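You operate a simulated robot arm through the tools that you are given. There is no shell and no other tool.

Carry out the task below with a simulated two-armed robot. There is one attempt and no reset: what you move stays moved.

Task
On the quilt, fold the towel in half.

Only the result counts: the job must be done as asked and must still hold three seconds after the hand-in. Knocking over, shifting, dropping, spilling or breaking anything else fails it. Flat cloth is picked up by pressing the open fingertips on it (5 to 10 N) and closing them slowly along it; thin cloth reads only 2 to 8 mm in the jaws.

Robot
Two 7-joint arms with two-finger parallel grippers on one trunk, on a base that drives. Base frame: it is fixed to the floor where the robot stands at the start and does not move with it; the origin is under the middle of the robot, x ahead of it, y to its left, z up. Units: mm, degrees, N and s.
The left shoulder is at the start at [124, 171, 1162], the right one opposite. With the tool pointing down near the work surface each hand reaches from about 100 to 860 mm from the robot's upright axis, wherever it stands, measured 20 degrees to its own side. Places, roughly: quilt [1100, 1400, 700]; towel [1750, 1000, 750]. Payload 4.4 kg a hand.
The TCP of each hand is the grasp point between the finger pads, 23 mm short of the fingertips. In the tool frame z runs along the fingers and y along their closing line. Largest opening 94 mm; finger width 38, thickness 10; the body of the gripper, 54 by 96 mm, starts 39 mm behind the TCP.
Orientation is that of the tool frame in the base frame, as a unit quaternion [x, y, z, w]. With the fingers straight down and closing along the base's y, the tool's x points along the base's -x, its y along +y and its z along -z.

Tools
- The arms move only by the tool servo_tool. It takes "left_rows", "right_rows" or both (then of equal length, played together; a hand with none holds still); each is a list of rows, each a list of 3 entries, a list of its own where there are three numbers: the shift along the tool's x, y, z in mm, then the turn, a rotation vector about the tool's x, y, z in degrees, then the finger opening in mm, from 0 to 94. In form: [[[tx, ty, tz], [ax, ay, az], fingers], ...]. A call has 1 to 20 rows; each row shifts and turns the commanded pose from where the row before left it, along the tool's axes as they then stand. Each row takes 0.2 s and may step no farther than 50 mm and 8.6 degrees from the row before; otherwise, or with a gripper value out of range, the whole call is refused. Where a pose cannot be reached the arm comes as near as it can. A force on the tool above 40 N (or 10 N above the force at the start of the call, whichever is more), or a blocked arm, ends the call early, and 0.2 s more pass. The fingers move at their own pace (about 72 mm/s each) and stop on an object; they squeeze with about 35 N. The grip force told is the motor's: it shows also when the fingers shut on nothing. Time passes only in rows, and 0.2 s behind the last, so rows that do not move let the fingers close. It gives the time, the measured TCP pose, the force on the tool (base axes), the opening and the grip force at its end, in the units of the frame above (readings bear some noise), with the torque about the TCP (base axes, N m) and any sound that the robot's microphone picked up.
- Cameras (640 x 400 px; columns grow to the right, rows downward): "scene" is now at [223.6, 5.3, 1296.8]; the picture's right is [0.06, -1.00, 0.00], its down [-0.69, -0.04, -0.73] and it looks along [0.73, 0.04, -0.69] (base axes); focal length 260 px, centre (320, 200). "left" rides on the left gripper at [86, -16, -75] in its tool frame; the picture's right is [0.18, 0.98, 0.00], its down [-0.58, 0.11, -0.81] and it looks along [-0.79, 0.15, 0.59] (tool axes); focal length 243 px, centre (320, 200). "right" rides on the right gripper at [86, 16, -74] in its tool frame; the picture's right is [-0.18, 0.98, 0.00], its down [-0.58, -0.11, -0.81] and it looks along [-0.79, -0.15, 0.59] (tool axes); focal length 243 px, centre (320, 200). There is no depth. A picture from a camera that has moved, and an enlarged one, comes with that camera's place and axes in the base frame and with its lens. The place of the scene camera against the robot may be out by one fixed shift of up to 18 mm in any direction.
- get_image(camera): a new picture of that camera. No time passes.
- slide_trunk(by): slides the trunk up (or, below 0, down) by that many mm; the arms and the scene camera ride with it, the base frame stays. It gives what a move gives, with no picture.
- base_move(legs): drives the robot by 1 to 6 legs, each [ahead, left, turn to the left] in mm, mm and degrees, along the robot's own axes; the way and the turn of a leg run together, so that a leg with both is an arc; at most 1500 mm and 180 degrees a leg. The arms and the cameras ride along, it lands a little off, and it stops where it bumps. It gives what a move gives.
- aim_head(pan, tilt): turns the head with the scene camera to pan (to the left, within 80 degrees either way) and tilt (down, from -29 to 69), counted from straight ahead of the robot. It gives what a move gives.
- zoom(camera, box): a new picture of the part [left, top, right, bottom] of that camera's present view, enlarged. No time passes.
- close_job(): hands the job in; it is judged then, once.

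Places have to be worked out from the pictures, the camera data and where the tool is seen. Open the grippers and draw the arms clear of the work before you hand the job in, unless the task says otherwise.

The tools are called after ">>>" as a command line: name --argument value ..., lists and objects as JSON in quotes. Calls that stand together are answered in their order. servo_tool: Moves the arms, as the interface text tells. Its arguments: {"type":"object","properties":{"left_rows":{"type":"array","items":{"type":"array"}},"right_rows":{"type":"array","items":{"type":"array"}}},"required":[]} The other tools are called the same way: slide_trunk (by) slides the trunk up or down; base_move (legs) drives the base; aim_head (pan, tilt) turns the head that bears the scene camera; get_image (camera) takes a picture; zoom (camera, box) takes an enlarged picture of a part of a camera's view; close_job () hands the job in.

At the start:

```text
time: 0.0
left_tool_pos: [575.8, 268.9, 861.7]
left_tcp_rot: [0.0, 1.0, 0.001, 0.0]
left_force: [-0.1, 0.1, -0.5]
left_wrist_torque: [0.02, -0.01, 0.03]
left_gripper_width: 94.2
left_grip_force: 0.0
right_tool_pos: [606.1, -190.1, 842.5]
right_tcp_rot: [0.0, 1.0, -0.001, 0.0]
right_force: [-0.1, -1.0, -0.3]
right_wrist_torque: [0.01, 0.01, 0.0]
right_gripper_width: 93.8
right_grip_force: 0.0
trunk travel left (down, up): [-175.0, 213.0]
robot x, y, heading: [-1.3, -1.6, -0.1]
head pan, tilt: [3.2, 43.4]
```

scene: 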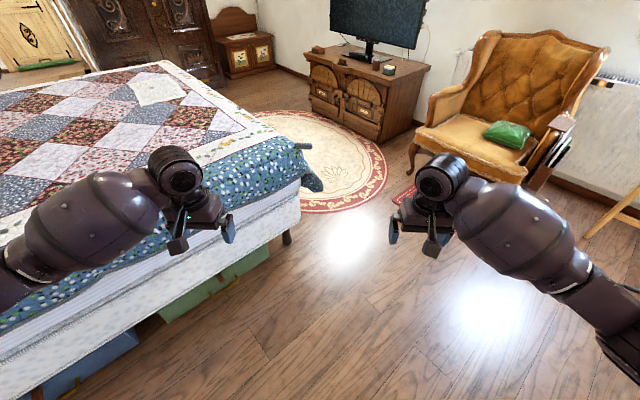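
right: 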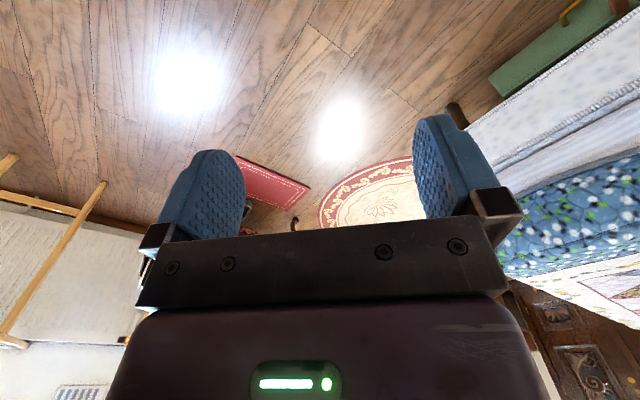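
left: 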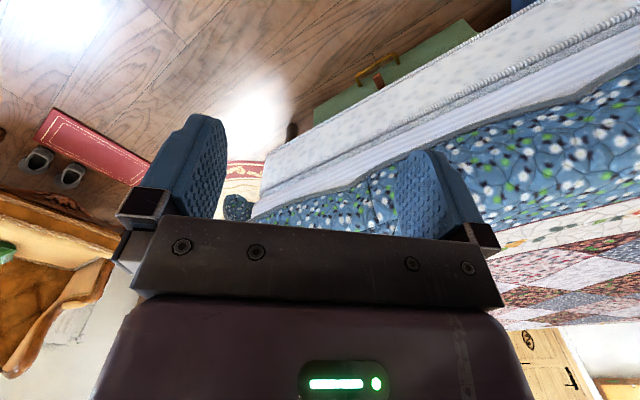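

I first look closer at the towel that shows in the scene picture around (157, 90).

>>> zoom --camera "scene" --box '[90, 50, 250, 150]'

>>> get_image --camera "scene"

```text
4.00 times, centred on (170, 100) of scene
camera zoom: at [223.6, 5.3, 1296.8], right [0.06, -1.0, 0.0], down [-0.69, -0.04, -0.73], along [0.73, 0.04, -0.69], focal length 1038 px, centre (920, 600)
```

zoom: 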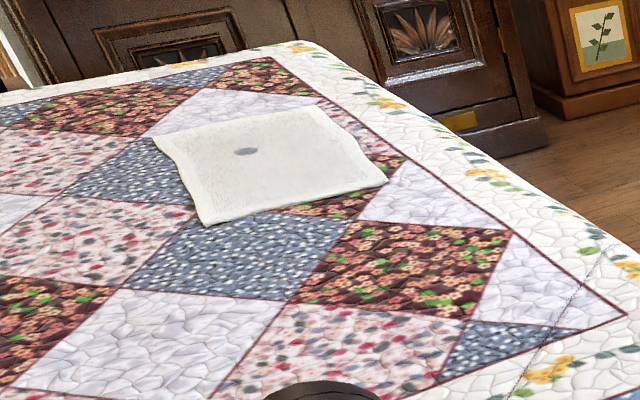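

```text
taken
camera scene: at [223.6, 5.3, 1296.8], right [0.06, -1.0, 0.0], down [-0.69, -0.04, -0.73], along [0.73, 0.04, -0.69], focal length 260 px, centre (320, 200)
```

scene: 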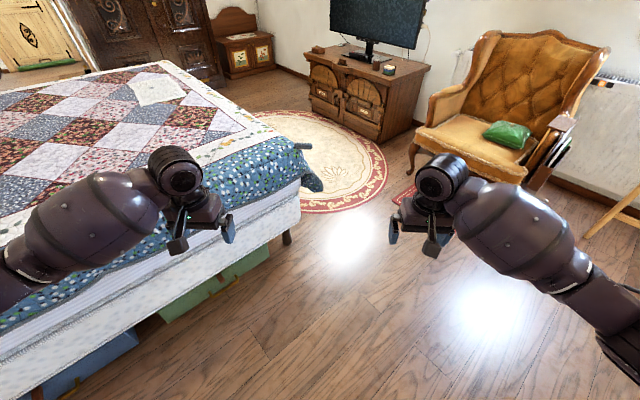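

The towel lies near the foot edge of the bed, with its long axis about 40° off base x. I look around with the head to plan the drive to the foot end of the bed.

>>> aim_head --pan 20 --tilt 30

>>> get_image --camera "scene"

>>> aim_head --pan -25 --tilt 40

>>> get_image --camera "scene"

```text
time: 0.8
left_tool_pos: [575.8, 269.4, 860.4]
left_tcp_rot: [0.0, 1.0, 0.0, 0.0]
left_force: [-0.4, -0.2, -0.2]
left_wrist_torque: [0.0, 0.0, -0.01]
left_gripper_width: 94.1
left_grip_force: 0.1
right_tool_pos: [607.3, -187.8, 842.9]
right_tcp_rot: [0.0, 1.0, 0.0, 0.0]
right_force: [0.4, 0.8, 0.3]
right_wrist_torque: [0.01, 0.01, 0.02]
right_gripper_width: 94.1
right_grip_force: 0.2
trunk travel left (down, up): [-175.0, 213.0]
robot x, y, heading: [0.4, -0.6, 0.2]
head pan, tilt: [20.0, 30.0]
```

```text
taken
camera scene: at [226.2, 31.6, 1317.1], right [0.34, -0.94, 0.0], down [-0.47, -0.17, -0.87], along [0.81, 0.3, -0.5], focal length 260 px, centre (320, 200)
```

scene: 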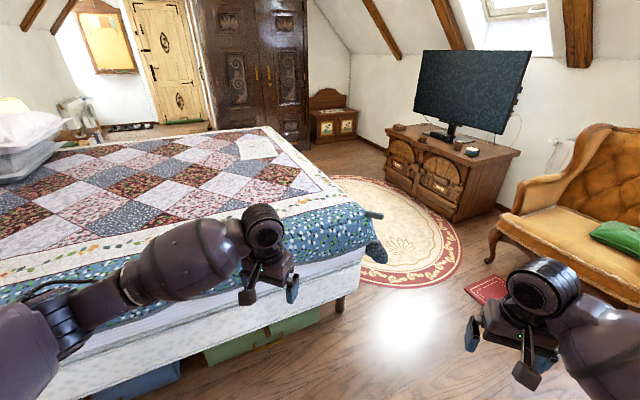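

```text
time: 1.9
left_tool_pos: [575.5, 268.3, 861.0]
left_tcp_rot: [0.0, 1.0, 0.0, 0.0]
left_force: [-1.3, -0.2, -0.5]
left_wrist_torque: [-0.02, -0.01, 0.0]
left_gripper_width: 93.7
left_grip_force: 0.0
right_tool_pos: [607.5, -188.2, 842.7]
right_tcp_rot: [0.0, 1.0, 0.0, 0.0]
right_force: [0.4, -0.2, 0.4]
right_wrist_torque: [-0.02, -0.03, 0.01]
right_gripper_width: 93.9
right_grip_force: 0.1
trunk travel left (down, up): [-175.0, 213.0]
robot x, y, heading: [-2.3, -4.8, -0.1]
head pan, tilt: [-25.0, 40.0]
```

```text
taken
camera scene: at [218.2, -35.2, 1301.8], right [-0.42, -0.91, 0.0], down [-0.58, 0.27, -0.77], along [0.69, -0.32, -0.64], focal length 260 px, centre (320, 200)
```

scene: 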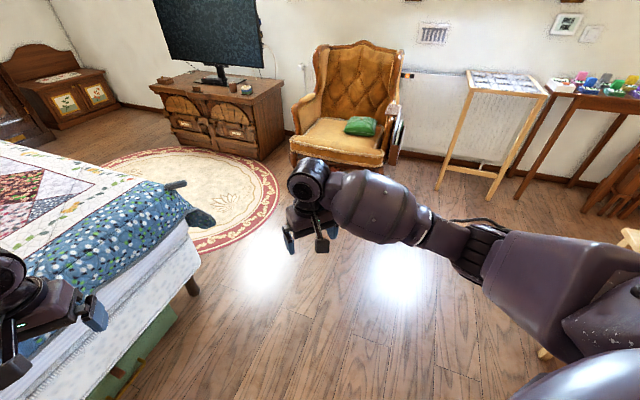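

The way round the bed corner (quilt tip about [1175, 111]) is open, between it and the red mat (nearest corner about [1593, -478]). I raise the trunk a bit so that the hands clear the bed and drive the first leg.

>>> slide_trunk --by 100

>>> base_move --legs '[[1000, -330, 0]]'

>>> aim_head --pan 15 --tilt 50

>>> get_image --camera "scene"

```text
time: 3.2
left_tool_pos: [575.6, 268.8, 959.9]
left_tcp_rot: [0.0, 1.0, 0.0, -0.001]
left_force: [0.2, 0.3, 0.6]
left_wrist_torque: [-0.02, 0.01, -0.03]
left_gripper_width: 94.0
left_grip_force: 0.0
right_tool_pos: [608.0, -189.1, 940.9]
right_tcp_rot: [0.0, 1.0, 0.001, 0.0]
right_force: [0.3, 0.2, -0.4]
right_wrist_torque: [0.0, -0.02, 0.02]
right_gripper_width: 94.0
right_grip_force: 0.0
trunk travel left (down, up): [-275.0, 113.0]
robot x, y, heading: [1.9, 1.4, 0.0]
head pan, tilt: [-25.0, 40.0]
```

```text
time: 8.7
left_tool_pos: [1569.4, -51.3, 961.4]
left_tcp_rot: [-0.005, 1.0, 0.001, 0.001]
left_force: [-0.4, -0.5, -0.3]
left_wrist_torque: [-0.03, -0.03, 0.04]
left_gripper_width: 93.7
left_grip_force: 0.0
right_tool_pos: [1604.8, -507.9, 942.6]
right_tcp_rot: [-0.006, 1.0, -0.001, 0.0]
right_force: [-0.2, 0.3, -0.5]
right_wrist_torque: [-0.05, 0.04, -0.01]
right_gripper_width: 93.9
right_grip_force: 0.2
trunk travel left (down, up): [-275.0, 113.0]
robot x, y, heading: [996.7, -327.8, 0.6]
head pan, tilt: [-25.0, 40.0]
```

```text
time: 9.7
left_tool_pos: [1569.5, -49.6, 960.3]
left_tcp_rot: [-0.006, 1.0, 0.0, 0.0]
left_force: [-0.7, -0.7, -0.2]
left_wrist_torque: [0.01, -0.02, 0.0]
left_gripper_width: 93.7
left_grip_force: 0.0
right_tool_pos: [1606.9, -508.6, 942.3]
right_tcp_rot: [-0.005, 1.0, 0.0, 0.001]
right_force: [-0.3, -0.3, 0.3]
right_wrist_torque: [0.0, 0.01, -0.01]
right_gripper_width: 93.8
right_grip_force: 0.0
trunk travel left (down, up): [-275.0, 113.0]
robot x, y, heading: [996.8, -323.6, 0.4]
head pan, tilt: [15.0, 50.0]
```

```text
taken
camera scene: at [1135.7, -304.1, 1395.7], right [0.27, -0.96, 0.0], down [-0.74, -0.21, -0.64], along [0.62, 0.17, -0.77], focal length 260 px, centre (320, 200)
```

scene: 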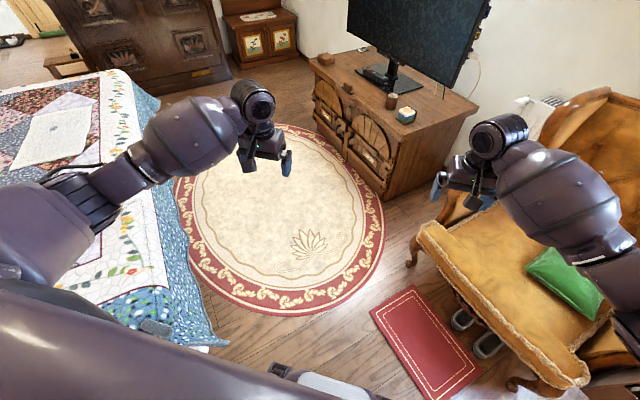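

The way ahead is clear; I enlarge the towel and the bed's foot edge from this new place to refine the position.

>>> zoom --camera "scene" --box '[0, 60, 192, 180]'

>>> aim_head --pan 55 --tilt 45

>>> get_image --camera "scene"

```text
3.33 times, centred on (96, 120) of scene
camera zoom: at [1135.7, -304.1, 1395.7], right [0.27, -0.96, 0.0], down [-0.74, -0.21, -0.64], along [0.62, 0.17, -0.77], focal length 865 px, centre (1067, 467)
```

zoom: 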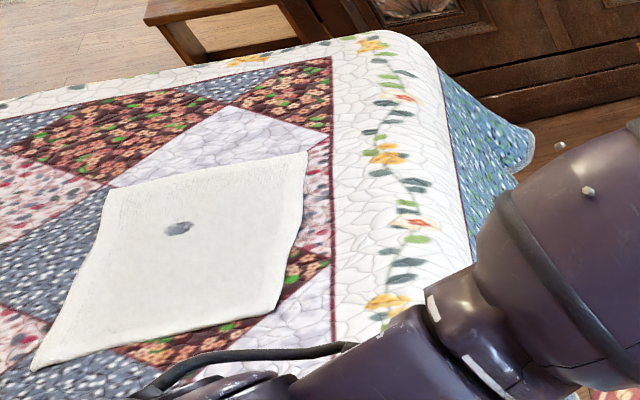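

```text
time: 10.8
left_tool_pos: [1569.8, -50.0, 960.7]
left_tcp_rot: [-0.004, 1.0, 0.0, 0.0]
left_force: [0.1, 0.8, 0.3]
left_wrist_torque: [0.0, 0.0, 0.01]
left_gripper_width: 94.1
left_grip_force: 0.1
right_tool_pos: [1606.2, -507.9, 942.1]
right_tcp_rot: [-0.006, 1.0, 0.0, 0.0]
right_force: [-1.1, -0.4, 0.3]
right_wrist_torque: [0.03, 0.0, 0.01]
right_gripper_width: 93.8
right_grip_force: 0.1
trunk travel left (down, up): [-275.0, 113.0]
robot x, y, heading: [997.9, -325.9, 0.7]
head pan, tilt: [55.0, 45.0]
```

```text
taken
camera scene: at [1107.5, -257.7, 1402.6], right [0.82, -0.57, 0.0], down [-0.4, -0.58, -0.71], along [0.4, 0.58, -0.71], focal length 260 px, centre (320, 200)
```

scene: 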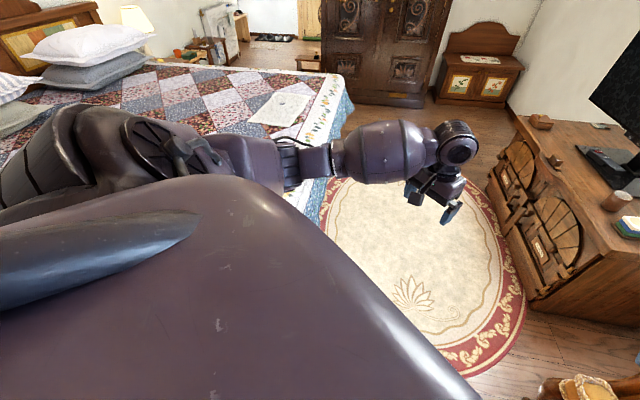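

Triangulating the two views puts the towel at z ≈ 707, with corners A(1833,1297), B(1985,1100), C(1678,850) and D(1518,1031). I turn to run along the foot edge and pass the corner.

>>> base_move --legs '[[0, 0, 48], [353, -309, 0]]'

>>> aim_head --pan 10 --tilt 50

>>> get_image --camera "scene"

```text
time: 16.3
left_tool_pos: [1648.8, 345.2, 961.5]
left_tcp_rot: [-0.41, 0.912, 0.0, 0.0]
left_force: [-0.6, 0.5, 0.7]
left_wrist_torque: [0.03, 0.01, -0.01]
left_gripper_width: 94.0
left_grip_force: 0.0
right_tool_pos: [2011.4, 65.0, 942.5]
right_tcp_rot: [-0.409, 0.912, 0.001, 0.0]
right_force: [-0.3, 0.3, 0.1]
right_wrist_torque: [0.01, -0.02, 0.02]
right_gripper_width: 94.0
right_grip_force: 0.0
trunk travel left (down, up): [-275.0, 113.0]
robot x, y, heading: [1468.8, -259.5, 48.4]
head pan, tilt: [55.0, 45.0]
```

```text
time: 17.4
left_tool_pos: [1648.1, 345.2, 960.7]
left_tcp_rot: [-0.409, 0.913, 0.0, 0.0]
left_force: [0.2, 0.6, -0.5]
left_wrist_torque: [0.0, -0.02, -0.02]
left_gripper_width: 94.1
left_grip_force: 0.1
right_tool_pos: [2011.6, 64.1, 942.9]
right_tcp_rot: [-0.408, 0.913, 0.0, 0.001]
right_force: [0.2, -0.1, -0.5]
right_wrist_torque: [0.02, 0.03, 0.01]
right_gripper_width: 94.0
right_grip_force: 0.0
trunk travel left (down, up): [-275.0, 113.0]
robot x, y, heading: [1468.2, -263.0, 48.2]
head pan, tilt: [10.0, 50.0]
```

```text
taken
camera scene: at [1546.3, -140.3, 1395.7], right [0.85, -0.53, 0.0], down [-0.4, -0.65, -0.64], along [0.34, 0.55, -0.77], focal length 260 px, centre (320, 200)
```

scene: 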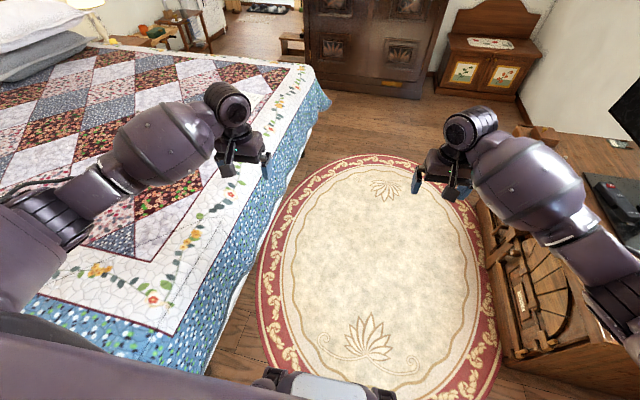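

I'm past the corner with the way clear over the rug; I now drive along the foot edge and turn to face the towel square to its long edge.

>>> base_move --legs '[[1072, -56, 0], [0, 0, 81.4]]'

>>> aim_head --pan 0 --tilt 50

>>> get_image --camera "scene"

```text
time: 26.4
left_tool_pos: [1663.3, 777.6, 961.6]
left_tcp_rot: [0.901, -0.435, 0.0, -0.001]
left_force: [-0.8, 0.3, 0.4]
left_wrist_torque: [-0.03, -0.01, 0.0]
left_gripper_width: 94.1
left_grip_force: 0.1
right_tool_pos: [2001.3, 1088.8, 942.7]
right_tcp_rot: [0.901, -0.434, 0.0, 0.0]
right_force: [0.6, 0.2, 0.0]
right_wrist_torque: [0.02, 0.01, 0.0]
right_gripper_width: 94.2
right_grip_force: 0.1
trunk travel left (down, up): [-275.0, 113.0]
robot x, y, heading: [2230.5, 502.6, 128.4]
head pan, tilt: [10.0, 50.0]
```

```text
time: 27.1
left_tool_pos: [1661.8, 778.7, 960.7]
left_tcp_rot: [0.901, -0.434, 0.0, 0.0]
left_force: [-0.5, 0.9, -0.4]
left_wrist_torque: [-0.05, 0.02, -0.01]
left_gripper_width: 94.1
left_grip_force: 0.0
right_tool_pos: [2001.0, 1087.6, 942.4]
right_tcp_rot: [0.901, -0.435, 0.0, 0.0]
right_force: [-0.1, 0.2, -0.8]
right_wrist_torque: [-0.03, 0.05, -0.02]
right_gripper_width: 93.9
right_grip_force: 0.1
trunk travel left (down, up): [-275.0, 113.0]
robot x, y, heading: [2228.5, 495.1, 128.7]
head pan, tilt: [0.0, 50.0]
```

```text
taken
camera scene: at [2124.2, 615.6, 1395.7], right [0.78, 0.62, 0.0], down [0.48, -0.6, -0.64], along [-0.4, 0.5, -0.77], focal length 260 px, centre (320, 200)
```

scene: 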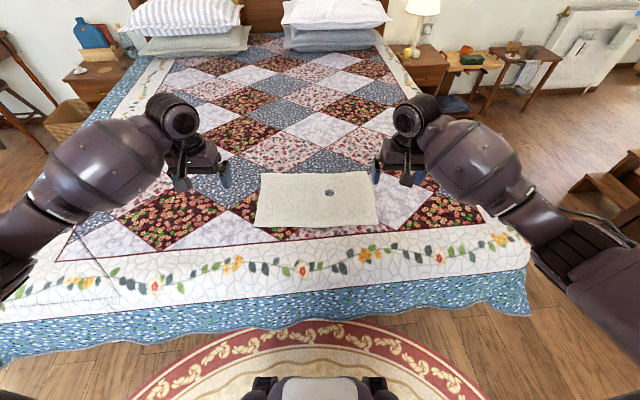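

The robot faces the towel: in the robot's frame its near edge is about 627 mm ahead and its far edge about 875 mm. I look down to see how much room is left between the base front and the hanging quilt.

>>> aim_head --pan 0 --tilt 69

>>> get_image --camera "scene"

>>> get_image --camera "left"

>>> get_image --camera "right"

```text
time: 27.9
left_tool_pos: [1661.2, 777.8, 961.9]
left_tcp_rot: [0.901, -0.434, 0.0, 0.0]
left_force: [0.7, -0.1, 0.1]
left_wrist_torque: [0.02, 0.03, 0.0]
left_gripper_width: 94.1
left_grip_force: 0.1
right_tool_pos: [2002.7, 1088.6, 941.5]
right_tcp_rot: [0.901, -0.435, 0.0, 0.0]
right_force: [-0.2, 0.1, -0.6]
right_wrist_torque: [0.01, 0.02, 0.01]
right_gripper_width: 94.0
right_grip_force: 0.0
trunk travel left (down, up): [-275.0, 113.0]
robot x, y, heading: [2233.1, 497.3, 128.2]
head pan, tilt: [0.0, 68.8]
```

```text
taken
camera scene: at [2137.3, 599.2, 1373.8], right [0.78, 0.62, 0.0], down [0.58, -0.73, -0.36], along [-0.23, 0.28, -0.93], focal length 260 px, centre (320, 200)
```

scene: 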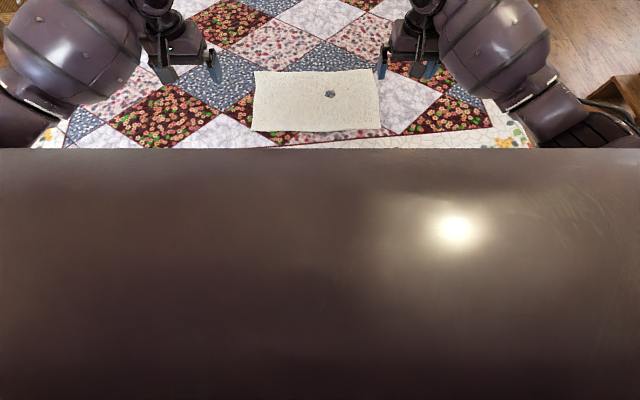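

```text
taken
camera left: at [1727.4, 720.5, 1035.9], right [-0.66, -0.76, 0.0], down [-0.45, 0.39, 0.81], along [-0.61, 0.53, -0.59], focal length 243 px, centre (320, 200)
```

left: 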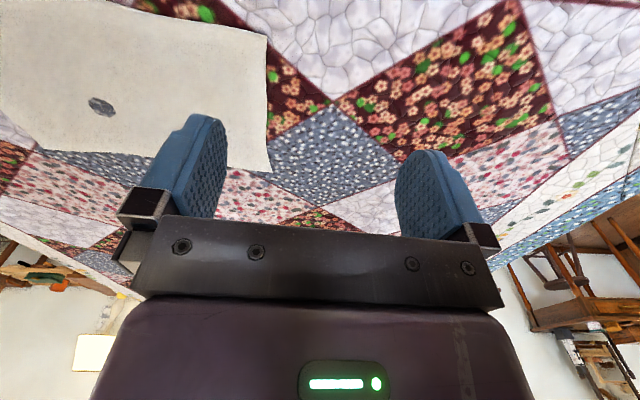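

```text
taken
camera right: at [2041.7, 1009.4, 1017.3], right [-0.88, -0.47, 0.0], down [-0.28, 0.52, 0.81], along [-0.38, 0.71, -0.59], focal length 243 px, centre (320, 200)
```

right: 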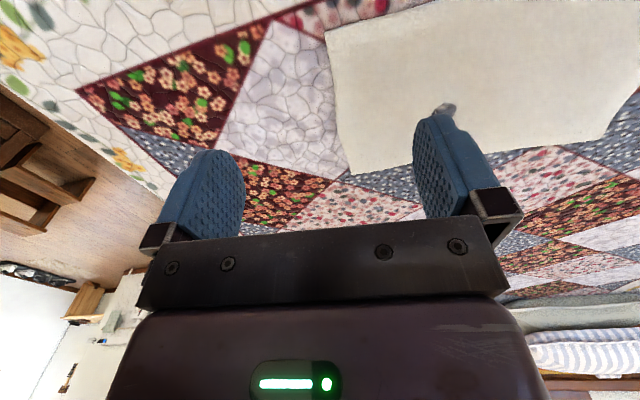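

The wrist cameras put the towel (robot frame, ahead/left) at near edge ≈ 617–629, far edge ≈ 856–861, left ≈ +215, right ≈ -183. There is roughly 90–100 mm between the base and the quilt, so I creep ahead 50 mm.

>>> base_move --legs '[[50, 8, 0]]'

>>> aim_head --pan 0 --tilt 52

>>> get_image --camera "scene"

```text
time: 28.9
left_tool_pos: [1623.6, 812.1, 960.3]
left_tcp_rot: [0.9, -0.435, 0.002, 0.0]
left_force: [-0.7, -0.2, 0.1]
left_wrist_torque: [-0.04, -0.02, -0.01]
left_gripper_width: 93.8
left_grip_force: 0.0
right_tool_pos: [1963.9, 1122.6, 941.9]
right_tcp_rot: [0.901, -0.435, 0.001, 0.0]
right_force: [0.0, 0.4, -1.1]
right_wrist_torque: [0.0, 0.05, 0.0]
right_gripper_width: 94.0
right_grip_force: 0.0
trunk travel left (down, up): [-275.0, 113.0]
robot x, y, heading: [2194.6, 526.3, 128.2]
head pan, tilt: [0.0, 68.8]
```

```text
time: 29.7
left_tool_pos: [1625.2, 812.4, 960.9]
left_tcp_rot: [0.901, -0.435, 0.0, 0.0]
left_force: [1.2, 0.3, 0.2]
left_wrist_torque: [0.01, 0.03, -0.02]
left_gripper_width: 94.0
left_grip_force: 0.0
right_tool_pos: [1964.7, 1121.1, 942.4]
right_tcp_rot: [0.901, -0.434, 0.0, 0.001]
right_force: [0.8, 0.1, -0.5]
right_wrist_torque: [-0.04, 0.02, -0.03]
right_gripper_width: 94.1
right_grip_force: 0.1
trunk travel left (down, up): [-275.0, 113.0]
robot x, y, heading: [2192.8, 527.0, 128.4]
head pan, tilt: [0.0, 52.0]
```

```text
taken
camera scene: at [2088.3, 647.9, 1392.9], right [0.78, 0.62, 0.0], down [0.49, -0.62, -0.61], along [-0.38, 0.48, -0.79], focal length 260 px, centre (320, 200)
```

scene: 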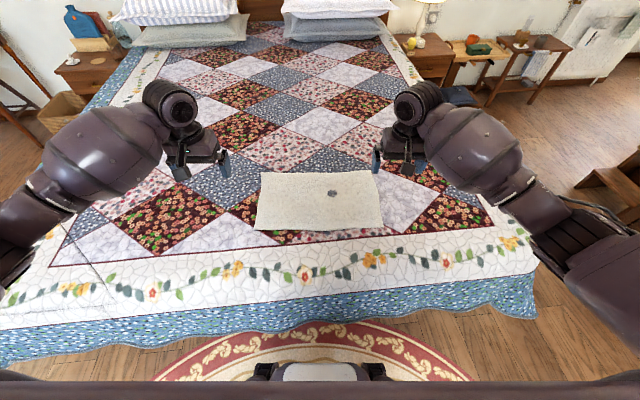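

The base now stands about 40 mm from the hanging quilt, so no further. In the robot frame the towel corners are about NL(567,206), FL(806,215), NR(579,-195), FR(811,-184). I lower the trunk for reach and turn both hands 90° about the finger axis so that they close along the fold direction, with the cameras on the outer sides.

>>> slide_trunk --by -110

>>> servo_tool --left_rows '[[[0, 0, 0], [0, 0, 8.2], 94], [[0, 0, 0], [0, 0, 8.2], 94], [[0, 0, 0], [0, 0, 8.2], 94], [[0, 0, 0], [0, 0, 8.2], 94], [[0, 0, 0], [0, 0, 8.2], 94], [[0, 0, 0], [0, 0, 8.2], 94], [[0, 0, 0], [0, 0, 8.2], 94], [[0, 0, 0], [0, 0, 8.2], 94], [[0, 0, 0], [0, 0, 8.2], 94], [[0, 0, 0], [0, 0, 8.2], 94], [[0, 0, 0], [0, 0, 8.0], 94]]' --right_rows '[[[0, 0, 0], [0, 0, -8.2], 94], [[0, 0, 0], [0, 0, -8.2], 94], [[0, 0, 0], [0, 0, -8.2], 94], [[0, 0, 0], [0, 0, -8.2], 94], [[0, 0, 0], [0, 0, -8.2], 94], [[0, 0, 0], [0, 0, -8.2], 94], [[0, 0, 0], [0, 0, -8.2], 94], [[0, 0, 0], [0, 0, -8.2], 94], [[0, 0, 0], [0, 0, -8.2], 94], [[0, 0, 0], [0, 0, -8.2], 94], [[0, 0, 0], [0, 0, -8.0], 94]]'

>>> get_image --camera "left"

>>> get_image --camera "right"

>>> get_image --camera "scene"

```text
time: 31.1
left_tool_pos: [1625.7, 811.6, 853.1]
left_tcp_rot: [0.901, -0.435, -0.001, -0.001]
left_force: [-0.1, 0.5, -0.1]
left_wrist_torque: [0.02, 0.0, 0.0]
left_gripper_width: 94.1
left_grip_force: 0.1
right_tool_pos: [1965.6, 1121.6, 834.0]
right_tcp_rot: [0.901, -0.434, -0.002, 0.0]
right_force: [-0.4, 0.1, 0.3]
right_wrist_torque: [0.01, 0.0, -0.01]
right_gripper_width: 93.7
right_grip_force: 0.0
trunk travel left (down, up): [-165.0, 223.0]
robot x, y, heading: [2190.4, 528.0, 128.6]
head pan, tilt: [0.0, 52.0]
```

```text
time: 33.5
left_tool_pos: [1626.1, 812.6, 851.0]
left_tcp_rot: [-0.329, 0.944, 0.0, 0.0]
left_force: [0.6, -0.2, 0.0]
left_wrist_torque: [-0.01, -0.01, -0.01]
left_gripper_width: 94.1
left_grip_force: 0.1
right_tool_pos: [1962.5, 1120.8, 833.2]
right_tcp_rot: [0.944, 0.331, 0.0, 0.0]
right_force: [0.2, -0.2, -0.7]
right_wrist_torque: [0.01, 0.0, 0.04]
right_gripper_width: 94.0
right_grip_force: 0.2
trunk travel left (down, up): [-165.0, 223.0]
robot x, y, heading: [2195.3, 531.8, 128.4]
head pan, tilt: [0.0, 52.0]
```

```text
taken
camera left: at [1565.6, 744.7, 925.7], right [-0.75, 0.66, 0.0], down [0.39, 0.45, 0.81], along [0.53, 0.61, -0.59], focal length 243 px, centre (320, 200)
```

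left: 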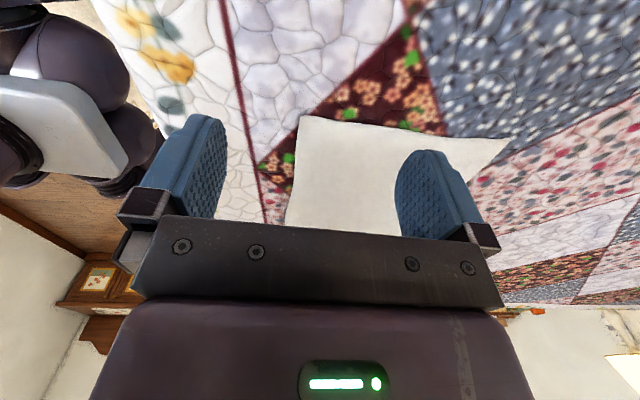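

```text
taken
camera right: at [2041.0, 1161.8, 907.3], right [0.47, -0.88, 0.0], down [-0.52, -0.28, 0.81], along [-0.71, -0.38, -0.59], focal length 243 px, centre (320, 200)
```

right: 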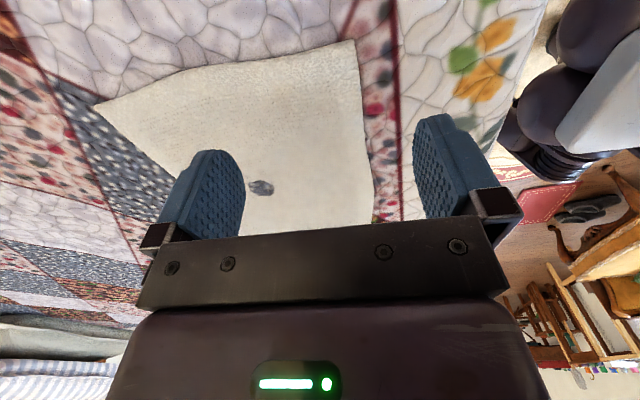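

```text
taken
camera scene: at [2034.4, 715.6, 1273.5], right [0.78, 0.62, 0.0], down [0.49, -0.62, -0.62], along [-0.38, 0.48, -0.79], focal length 260 px, centre (320, 200)
```

scene: 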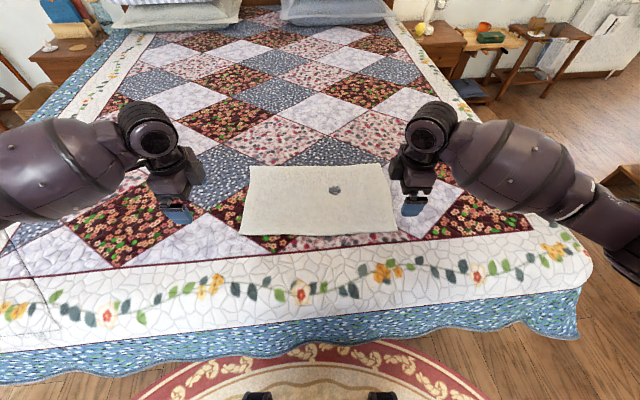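

Both wrist views agree: towel surface at z ≈ 708, corners (robot frame) NL(571,205), FL(805,214), NR(579,-194), FR(812,-185). I move both hands above the far corners with the fingers 36 mm apart, the outer finger over the far edge.

>>> servo_tool --left_rows '[[[-13.7, 34.4, 10], [0, 0, 0], 60], [[-13.7, 34.4, 10], [0, 0, 0], 36], [[-13.7, 34.4, 10], [0, 0, 0], 36], [[-13.7, 34.4, 10], [0, 0, 0], 36], [[-13.7, 34.4, 10], [0, 0, 0], 36], [[-13.7, 34.4, 10], [0, 0, 0], 36], [[0, 0, 0], [0, 0, 0], 36]]' --right_rows '[[[-4.8, -30.2, 7.2], [0, 0, 0], 60], [[-4.8, -30.2, 7.2], [0, 0, 0], 36], [[-4.8, -30.2, 7.2], [0, 0, 0], 36], [[-4.8, -30.2, 7.2], [0, 0, 0], 36], [[-4.8, -30.2, 7.2], [0, 0, 0], 36], [[-4.8, -30.2, 7.2], [0, 0, 0], 36], [[0, 0, 0], [0, 0, 0], 36]]'

>>> get_image --camera "left"

>>> get_image --camera "right"

>>> get_image --camera "scene"

```text
time: 35.1
left_tool_pos: [1560.7, 1024.3, 792.8]
left_tcp_rot: [-0.33, 0.944, 0.0, -0.001]
left_force: [0.0, -0.7, 0.4]
left_wrist_torque: [0.02, 0.01, -0.02]
left_gripper_width: 36.1
left_grip_force: 0.0
right_tool_pos: [1828.5, 1243.4, 790.4]
right_tcp_rot: [0.944, 0.33, -0.001, 0.0]
right_force: [0.3, -0.1, 0.1]
right_wrist_torque: [-0.03, 0.01, -0.04]
right_gripper_width: 36.2
right_grip_force: 0.2
trunk travel left (down, up): [-165.0, 223.0]
robot x, y, heading: [2189.6, 527.5, 128.5]
head pan, tilt: [0.0, 52.0]
```

```text
taken
camera left: at [1502.1, 957.9, 867.8], right [-0.76, 0.65, 0.0], down [0.39, 0.45, 0.81], along [0.53, 0.61, -0.59], focal length 243 px, centre (320, 200)
```

left: 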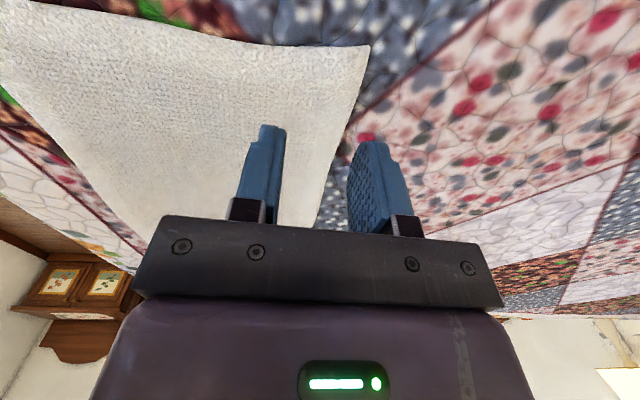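

```text
taken
camera right: at [1906.5, 1284.2, 864.3], right [0.47, -0.88, 0.0], down [-0.52, -0.28, 0.81], along [-0.71, -0.38, -0.59], focal length 243 px, centre (320, 200)
```

right: 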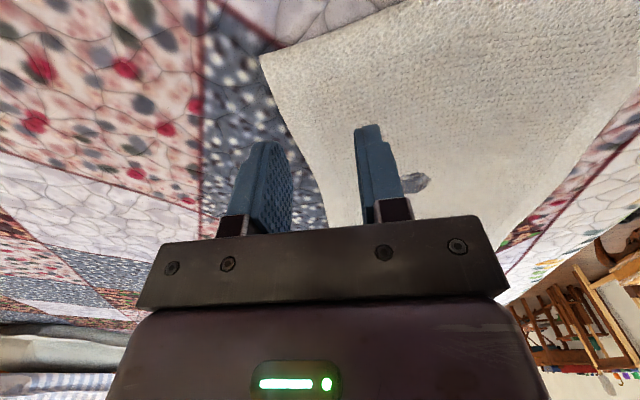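

```text
taken
camera scene: at [2034.7, 715.1, 1273.7], right [0.78, 0.62, 0.0], down [0.49, -0.62, -0.62], along [-0.38, 0.48, -0.79], focal length 260 px, centre (320, 200)
```

scene: 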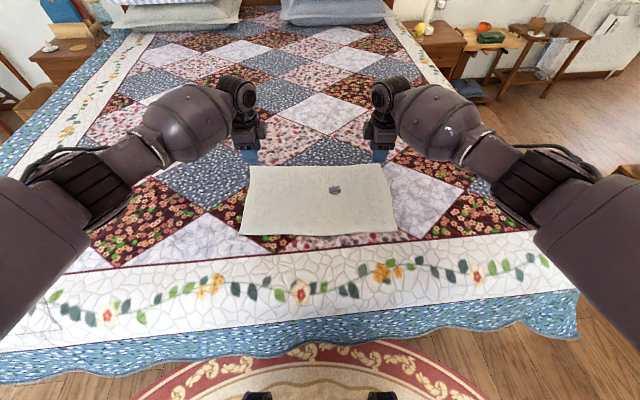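

The far edge is seen at a ≈ 807 under the left hand and a ≈ 815 under the right. I correct the hands by +2 and +5 mm and go down to about 8 mm above the cloth.

>>> servo_tool --left_rows '[[[0, 2, 15], [0, 0, 0], 36], [[0, 0, 15], [0, 0, 0], 36], [[0, 0, 13], [0, 0, 0], 36], [[0, 0, 10], [0, 0, 0], 36], [[0, 0, 0], [0, 0, 0], 36]]' --right_rows '[[[0, -5, 15], [0, 0, 0], 36], [[0, 0, 15], [0, 0, 0], 36], [[0, 0, 12], [0, 0, 0], 36], [[0, 0, 9], [0, 0, 0], 36], [[0, 0, 0], [0, 0, 0], 36]]'

>>> get_image --camera "left"

>>> get_image --camera "right"

```text
time: 36.3
left_tool_pos: [1560.4, 1025.4, 737.5]
left_tcp_rot: [-0.33, 0.944, 0.0, 0.0]
left_force: [0.2, 0.4, 0.0]
left_wrist_torque: [0.02, 0.01, 0.0]
left_gripper_width: 36.1
left_grip_force: 0.1
right_tool_pos: [1825.8, 1246.6, 738.3]
right_tcp_rot: [0.944, 0.33, 0.0, 0.0]
right_force: [-0.3, -0.1, -0.2]
right_wrist_torque: [-0.01, 0.01, 0.05]
right_gripper_width: 36.2
right_grip_force: 0.1
trunk travel left (down, up): [-165.0, 223.0]
robot x, y, heading: [2192.6, 532.1, 128.7]
head pan, tilt: [0.0, 52.0]
```

```text
taken
camera left: at [1500.7, 958.6, 812.8], right [-0.76, 0.65, 0.0], down [0.39, 0.45, 0.81], along [0.53, 0.61, -0.59], focal length 243 px, centre (320, 200)
```

left: 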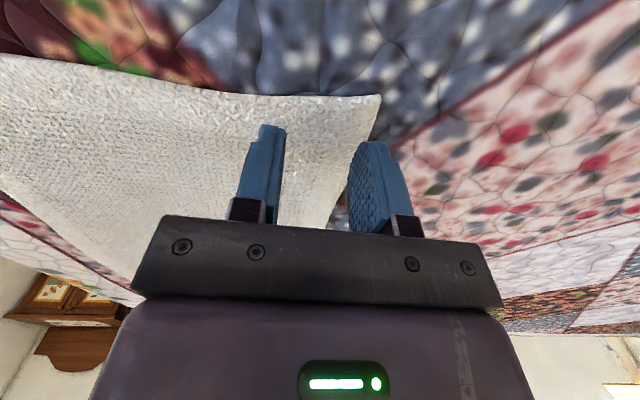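

```text
taken
camera right: at [1902.7, 1287.7, 812.8], right [0.47, -0.88, 0.0], down [-0.52, -0.28, 0.81], along [-0.71, -0.38, -0.59], focal length 243 px, centre (320, 200)
```

right: 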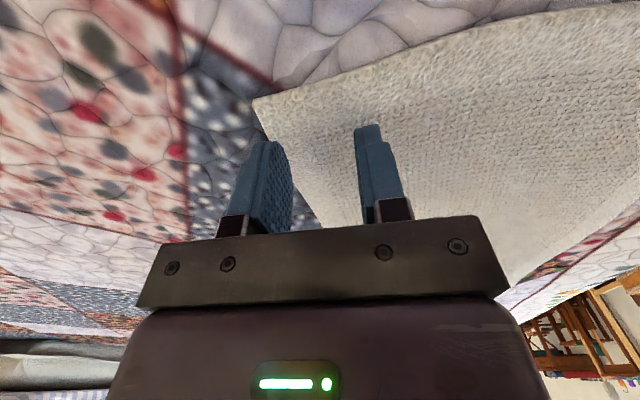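

I enlarge both wrist views to see how the outer fingertips sit over the far edge.

>>> zoom --camera "left" --box '[220, 60, 460, 210]'

>>> zoom --camera "right" --box '[180, 60, 420, 210]'

```text
2.67 times, centred on (340, 135) of left
camera zoom: at [1500.7, 958.6, 812.8], right [-0.76, 0.65, 0.0], down [0.39, 0.45, 0.81], along [0.53, 0.61, -0.59], focal length 647 px, centre (267, 373)
```

zoom: 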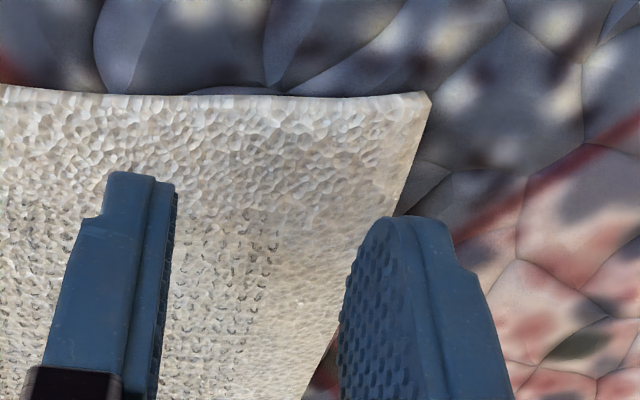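

```text
2.67 times, centred on (300, 135) of right
camera zoom: at [1902.7, 1287.7, 812.8], right [0.47, -0.88, 0.0], down [-0.52, -0.28, 0.81], along [-0.71, -0.38, -0.59], focal length 647 px, centre (373, 373)
```

zoom: 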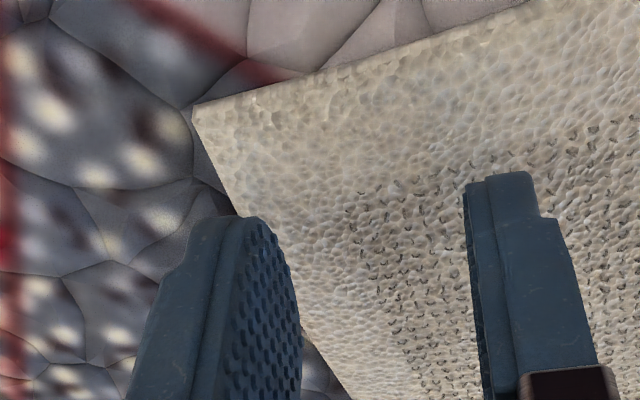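

The outer fingertips will land with about 4 mm of the edge under them, as wanted. I press down gently in small steps and read the force.

>>> servo_tool --left_rows '[[[0, 0, 2], [0, 0, 0], 36], [[0, 0, 2], [0, 0, 0], 36], [[0, 0, 1], [0, 0, 0], 36], [[0, 0, 0], [0, 0, 0], 36]]' --right_rows '[[[0, 0, 2], [0, 0, 0], 36], [[0, 0, 2], [0, 0, 0], 36], [[0, 0, 1], [0, 0, 0], 36], [[0, 0, 0], [0, 0, 0], 36]]'

```text
time: 37.3
left_tool_pos: [1560.3, 1025.9, 733.6]
left_tcp_rot: [-0.33, 0.944, 0.0, 0.0]
left_force: [0.6, -0.6, -0.5]
left_wrist_torque: [-0.02, -0.04, 0.0]
left_gripper_width: 35.9
left_grip_force: 0.2
right_tool_pos: [1825.4, 1248.8, 732.3]
right_tcp_rot: [0.944, 0.33, 0.0, 0.0]
right_force: [0.9, 0.1, 0.1]
right_wrist_torque: [-0.03, 0.03, 0.01]
right_gripper_width: 36.3
right_grip_force: 0.1
trunk travel left (down, up): [-165.0, 223.0]
robot x, y, heading: [2192.1, 529.7, 128.5]
head pan, tilt: [0.0, 52.0]
```

No contact yet at TCP z ≈ 733; I go down a further 3 mm.

>>> servo_tool --left_rows '[[[0, 0, 1], [0, 0, 0], 36], [[0, 0, 1], [0, 0, 0], 36], [[0, 0, 1], [0, 0, 0], 36], [[0, 0, 0], [0, 0, 0], 36]]' --right_rows '[[[0, 0, 1], [0, 0, 0], 36], [[0, 0, 1], [0, 0, 0], 36], [[0, 0, 1], [0, 0, 0], 36], [[0, 0, 0], [0, 0, 0], 36]]'

```text
time: 38.3
left_tool_pos: [1559.5, 1026.2, 729.0]
left_tcp_rot: [-0.33, 0.944, 0.0, 0.0]
left_force: [0.1, 0.4, -0.1]
left_wrist_torque: [0.04, 0.02, 0.01]
left_gripper_width: 36.0
left_grip_force: 0.0
right_tool_pos: [1824.7, 1248.8, 731.0]
right_tcp_rot: [0.944, 0.33, 0.0, 0.001]
right_force: [0.3, -0.2, -0.1]
right_wrist_torque: [0.03, -0.03, 0.02]
right_gripper_width: 36.0
right_grip_force: 0.1
trunk travel left (down, up): [-165.0, 223.0]
robot x, y, heading: [2194.0, 526.8, 128.6]
head pan, tilt: [0.0, 52.0]
```

>>> zoom --camera "left" --box '[220, 60, 460, 210]'

>>> zoom --camera "right" --box '[180, 60, 420, 210]'

```text
2.67 times, centred on (340, 135) of left
camera zoom: at [1500.4, 958.8, 804.7], right [-0.76, 0.65, 0.0], down [0.39, 0.45, 0.81], along [0.53, 0.61, -0.59], focal length 647 px, centre (267, 373)
```

zoom: 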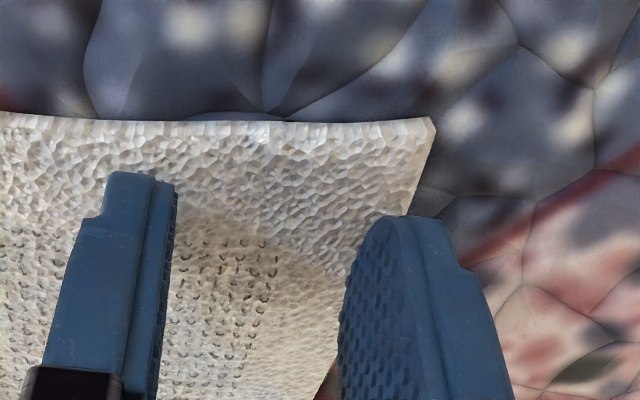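

```text
2.67 times, centred on (300, 135) of right
camera zoom: at [1902.3, 1288.8, 805.5], right [0.47, -0.88, 0.0], down [-0.52, -0.28, 0.81], along [-0.71, -0.38, -0.59], focal length 647 px, centre (373, 373)
```

zoom: 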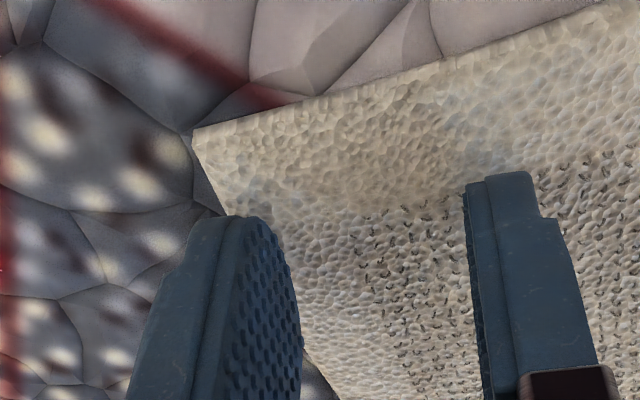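

Still free (the towel looks a few mm thick). I go on 3 mm more.

>>> servo_tool --left_rows '[[[0, 0, 1], [0, 0, 0], 36], [[0, 0, 1], [0, 0, 0], 36], [[0, 0, 1], [0, 0, 0], 36], [[0, 0, 0], [0, 0, 0], 36]]' --right_rows '[[[0, 0, 1], [0, 0, 0], 36], [[0, 0, 1], [0, 0, 0], 36], [[0, 0, 1], [0, 0, 0], 36], [[0, 0, 0], [0, 0, 0], 36]]'

```text
time: 39.3
left_tool_pos: [1559.1, 1025.9, 727.7]
left_tcp_rot: [-0.33, 0.944, 0.002, -0.001]
left_force: [-0.2, -0.7, 2.5]
left_wrist_torque: [-0.05, -0.04, -0.04]
left_gripper_width: 36.0
left_grip_force: 0.1
right_tool_pos: [1824.6, 1248.3, 728.7]
right_tcp_rot: [0.944, 0.329, 0.001, 0.0]
right_force: [0.0, -0.4, 2.4]
right_wrist_torque: [-0.04, -0.04, 0.02]
right_gripper_width: 36.0
right_grip_force: 0.4
trunk travel left (down, up): [-165.0, 223.0]
robot x, y, heading: [2191.1, 527.7, 128.6]
head pan, tilt: [0.0, 52.0]
```

Contact: about 2.5 N on both hands. I press a little more.

>>> servo_tool --left_rows '[[[0, 0, 1], [0, 0, 0], 36], [[0, 0, 0.7], [0, 0, 0], 36], [[0, 0, 0], [0, 0, 0], 36]]' --right_rows '[[[0, 0, 1], [0, 0, 0], 36], [[0, 0, 0.7], [0, 0, 0], 36], [[0, 0, 0], [0, 0, 0], 36]]'

>>> zoom --camera "left" --box '[220, 60, 460, 210]'

>>> zoom --camera "right" --box '[180, 60, 420, 210]'

```text
time: 40.1
left_tool_pos: [1558.9, 1026.6, 726.8]
left_tcp_rot: [-0.33, 0.944, 0.001, 0.0]
left_force: [-0.8, -1.7, 9.1]
left_wrist_torque: [-0.07, -0.05, -0.01]
left_gripper_width: 36.0
left_grip_force: 0.0
right_tool_pos: [1824.7, 1248.0, 729.4]
right_tcp_rot: [0.944, 0.329, -0.001, 0.0]
right_force: [-2.7, 0.2, 3.1]
right_wrist_torque: [-0.03, 0.01, -0.03]
right_gripper_width: 36.0
right_grip_force: 0.2
trunk travel left (down, up): [-165.0, 223.0]
robot x, y, heading: [2193.6, 531.4, 128.5]
head pan, tilt: [0.0, 52.0]
```

```text
2.67 times, centred on (340, 135) of left
camera zoom: at [1500.5, 958.8, 801.6], right [-0.76, 0.65, 0.0], down [0.39, 0.45, 0.81], along [0.53, 0.61, -0.59], focal length 647 px, centre (267, 373)
```

zoom: 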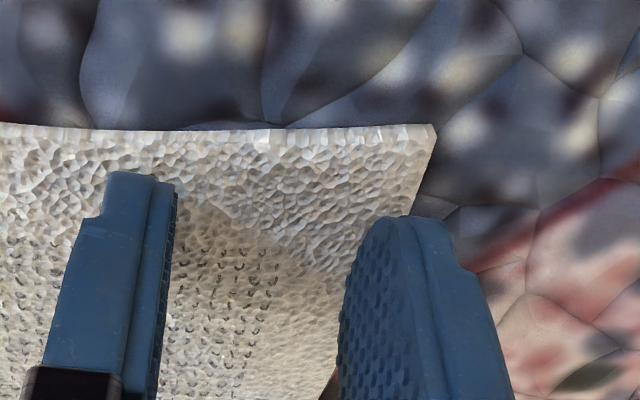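

```text
2.67 times, centred on (300, 135) of right
camera zoom: at [1902.3, 1288.7, 802.3], right [0.47, -0.88, 0.0], down [-0.52, -0.28, 0.81], along [-0.71, -0.38, -0.59], focal length 647 px, centre (373, 373)
```

zoom: 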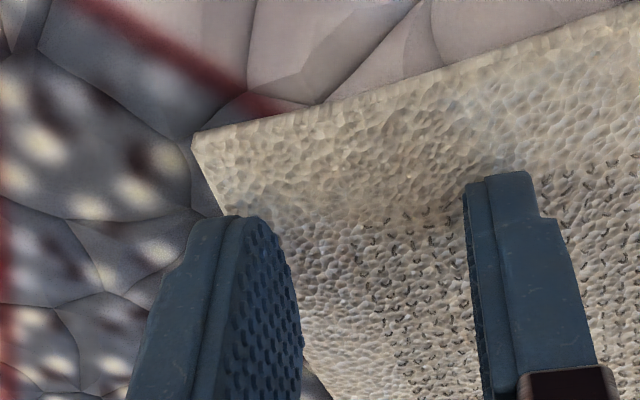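

Left presses 9 N, right 3 N; I add a hair on the right and then close both slowly along the cloth.

>>> servo_tool --left_rows '[[[0, 0, 0], [0, 0, 0], 36], [[0, 0, 0], [0, 0, 0], 34], [[0, 0, 0], [0, 0, 0], 32], [[0, 0, 0], [0, 0, 0], 30], [[0, 0, 0], [0, 0, 0], 28], [[0, 0, 0], [0, 0, 0], 26], [[0, 0, 0], [0, 0, 0], 24], [[0, 0, 0], [0, 0, 0], 22], [[0, 0, 0], [0, 0, 0], 20], [[0, 0, 0], [0, 0, 0], 18]]' --right_rows '[[[0, 0, 0.8], [0, 0, 0], 36], [[0, 0, 0], [0, 0, 0], 34], [[0, 0, 0], [0, 0, 0], 32], [[0, 0, 0], [0, 0, 0], 30], [[0, 0, 0], [0, 0, 0], 28], [[0, 0, 0], [0, 0, 0], 26], [[0, 0, 0], [0, 0, 0], 24], [[0, 0, 0], [0, 0, 0], 22], [[0, 0, 0], [0, 0, 0], 20], [[0, 0, 0], [0, 0, 0], 18]]'

>>> zoom --camera "left" --box '[220, 60, 460, 210]'

>>> zoom --camera "right" --box '[180, 60, 420, 210]'

```text
time: 42.3
left_tool_pos: [1560.0, 1026.5, 727.7]
left_tcp_rot: [-0.33, 0.944, 0.002, 0.0]
left_force: [2.1, 0.2, 11.6]
left_wrist_torque: [-0.04, -0.09, -0.03]
left_gripper_width: 18.7
left_grip_force: 1.1
right_tool_pos: [1825.0, 1247.5, 727.8]
right_tcp_rot: [0.944, 0.329, 0.0, -0.001]
right_force: [0.9, -0.8, 8.7]
right_wrist_torque: [-0.09, 0.0, -0.01]
right_gripper_width: 17.8
right_grip_force: 0.2
trunk travel left (down, up): [-165.0, 223.0]
robot x, y, heading: [2191.6, 529.8, 128.7]
head pan, tilt: [0.0, 52.0]
```

```text
2.67 times, centred on (340, 135) of left
camera zoom: at [1501.3, 958.5, 801.8], right [-0.76, 0.65, 0.0], down [0.39, 0.45, 0.81], along [0.53, 0.61, -0.59], focal length 647 px, centre (267, 373)
```

zoom: 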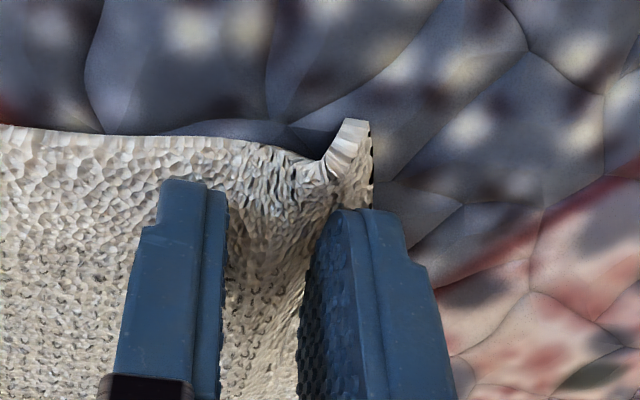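

```text
2.67 times, centred on (300, 135) of right
camera zoom: at [1903.1, 1288.3, 802.1], right [0.47, -0.88, 0.0], down [-0.52, -0.28, 0.81], along [-0.71, -0.38, -0.59], focal length 647 px, centre (373, 373)
```

zoom: 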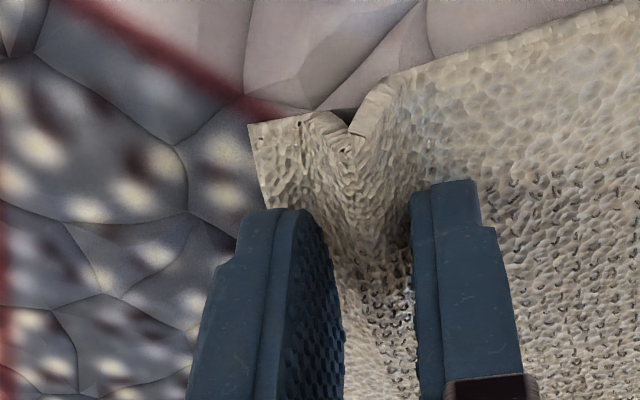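

The cloth is bunching up between the fingers at both corners. I keep closing slowly to a full grip.

>>> servo_tool --left_rows '[[[0, 0, 0], [0, 0, 0], 16], [[0, 0, 0], [0, 0, 0], 14], [[0, 0, 0], [0, 0, 0], 12], [[0, 0, 0], [0, 0, 0], 10], [[0, 0, 0], [0, 0, 0], 8], [[0, 0, 0], [0, 0, 0], 6], [[0, 0, 0], [0, 0, 0], 4], [[0, 0, 0], [0, 0, 0], 2], [[0, 0, 0], [0, 0, 0], 0], [[0, 0, 0], [0, 0, 0], 0]]' --right_rows '[[[0, 0, 0], [0, 0, 0], 16], [[0, 0, 0], [0, 0, 0], 14], [[0, 0, 0], [0, 0, 0], 12], [[0, 0, 0], [0, 0, 0], 10], [[0, 0, 0], [0, 0, 0], 8], [[0, 0, 0], [0, 0, 0], 6], [[0, 0, 0], [0, 0, 0], 4], [[0, 0, 0], [0, 0, 0], 2], [[0, 0, 0], [0, 0, 0], 0], [[0, 0, 0], [0, 0, 0], 0]]'

>>> zoom --camera "left" --box '[220, 60, 460, 210]'

>>> zoom --camera "right" --box '[180, 60, 420, 210]'

```text
time: 44.5
left_tool_pos: [1558.8, 1025.1, 726.6]
left_tcp_rot: [-0.33, 0.944, 0.001, 0.0]
left_force: [0.9, 0.4, 11.0]
left_wrist_torque: [-0.01, 0.0, 0.01]
left_gripper_width: 4.3
left_grip_force: 35.2
right_tool_pos: [1826.6, 1248.7, 727.0]
right_tcp_rot: [0.944, 0.33, 0.0, -0.001]
right_force: [0.3, -2.3, 9.1]
right_wrist_torque: [-0.03, -0.01, 0.01]
right_gripper_width: 4.6
right_grip_force: 35.2
trunk travel left (down, up): [-165.0, 223.0]
robot x, y, heading: [2196.2, 532.9, 128.8]
head pan, tilt: [0.0, 52.0]
```

```text
2.67 times, centred on (340, 135) of left
camera zoom: at [1501.1, 958.2, 801.7], right [-0.76, 0.65, 0.0], down [0.39, 0.45, 0.81], along [0.53, 0.61, -0.59], focal length 647 px, centre (267, 373)
```

zoom: 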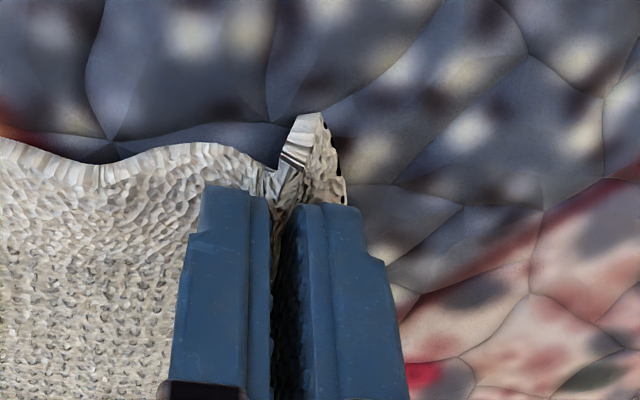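

```text
2.67 times, centred on (300, 135) of right
camera zoom: at [1903.1, 1288.1, 801.9], right [0.47, -0.88, 0.0], down [-0.52, -0.28, 0.81], along [-0.71, -0.38, -0.59], focal length 647 px, centre (373, 373)
```

zoom: 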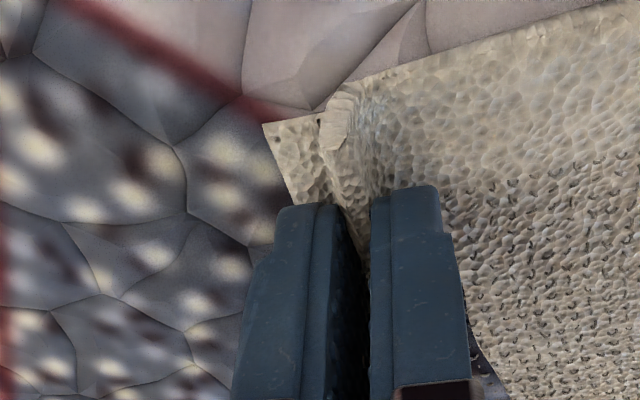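

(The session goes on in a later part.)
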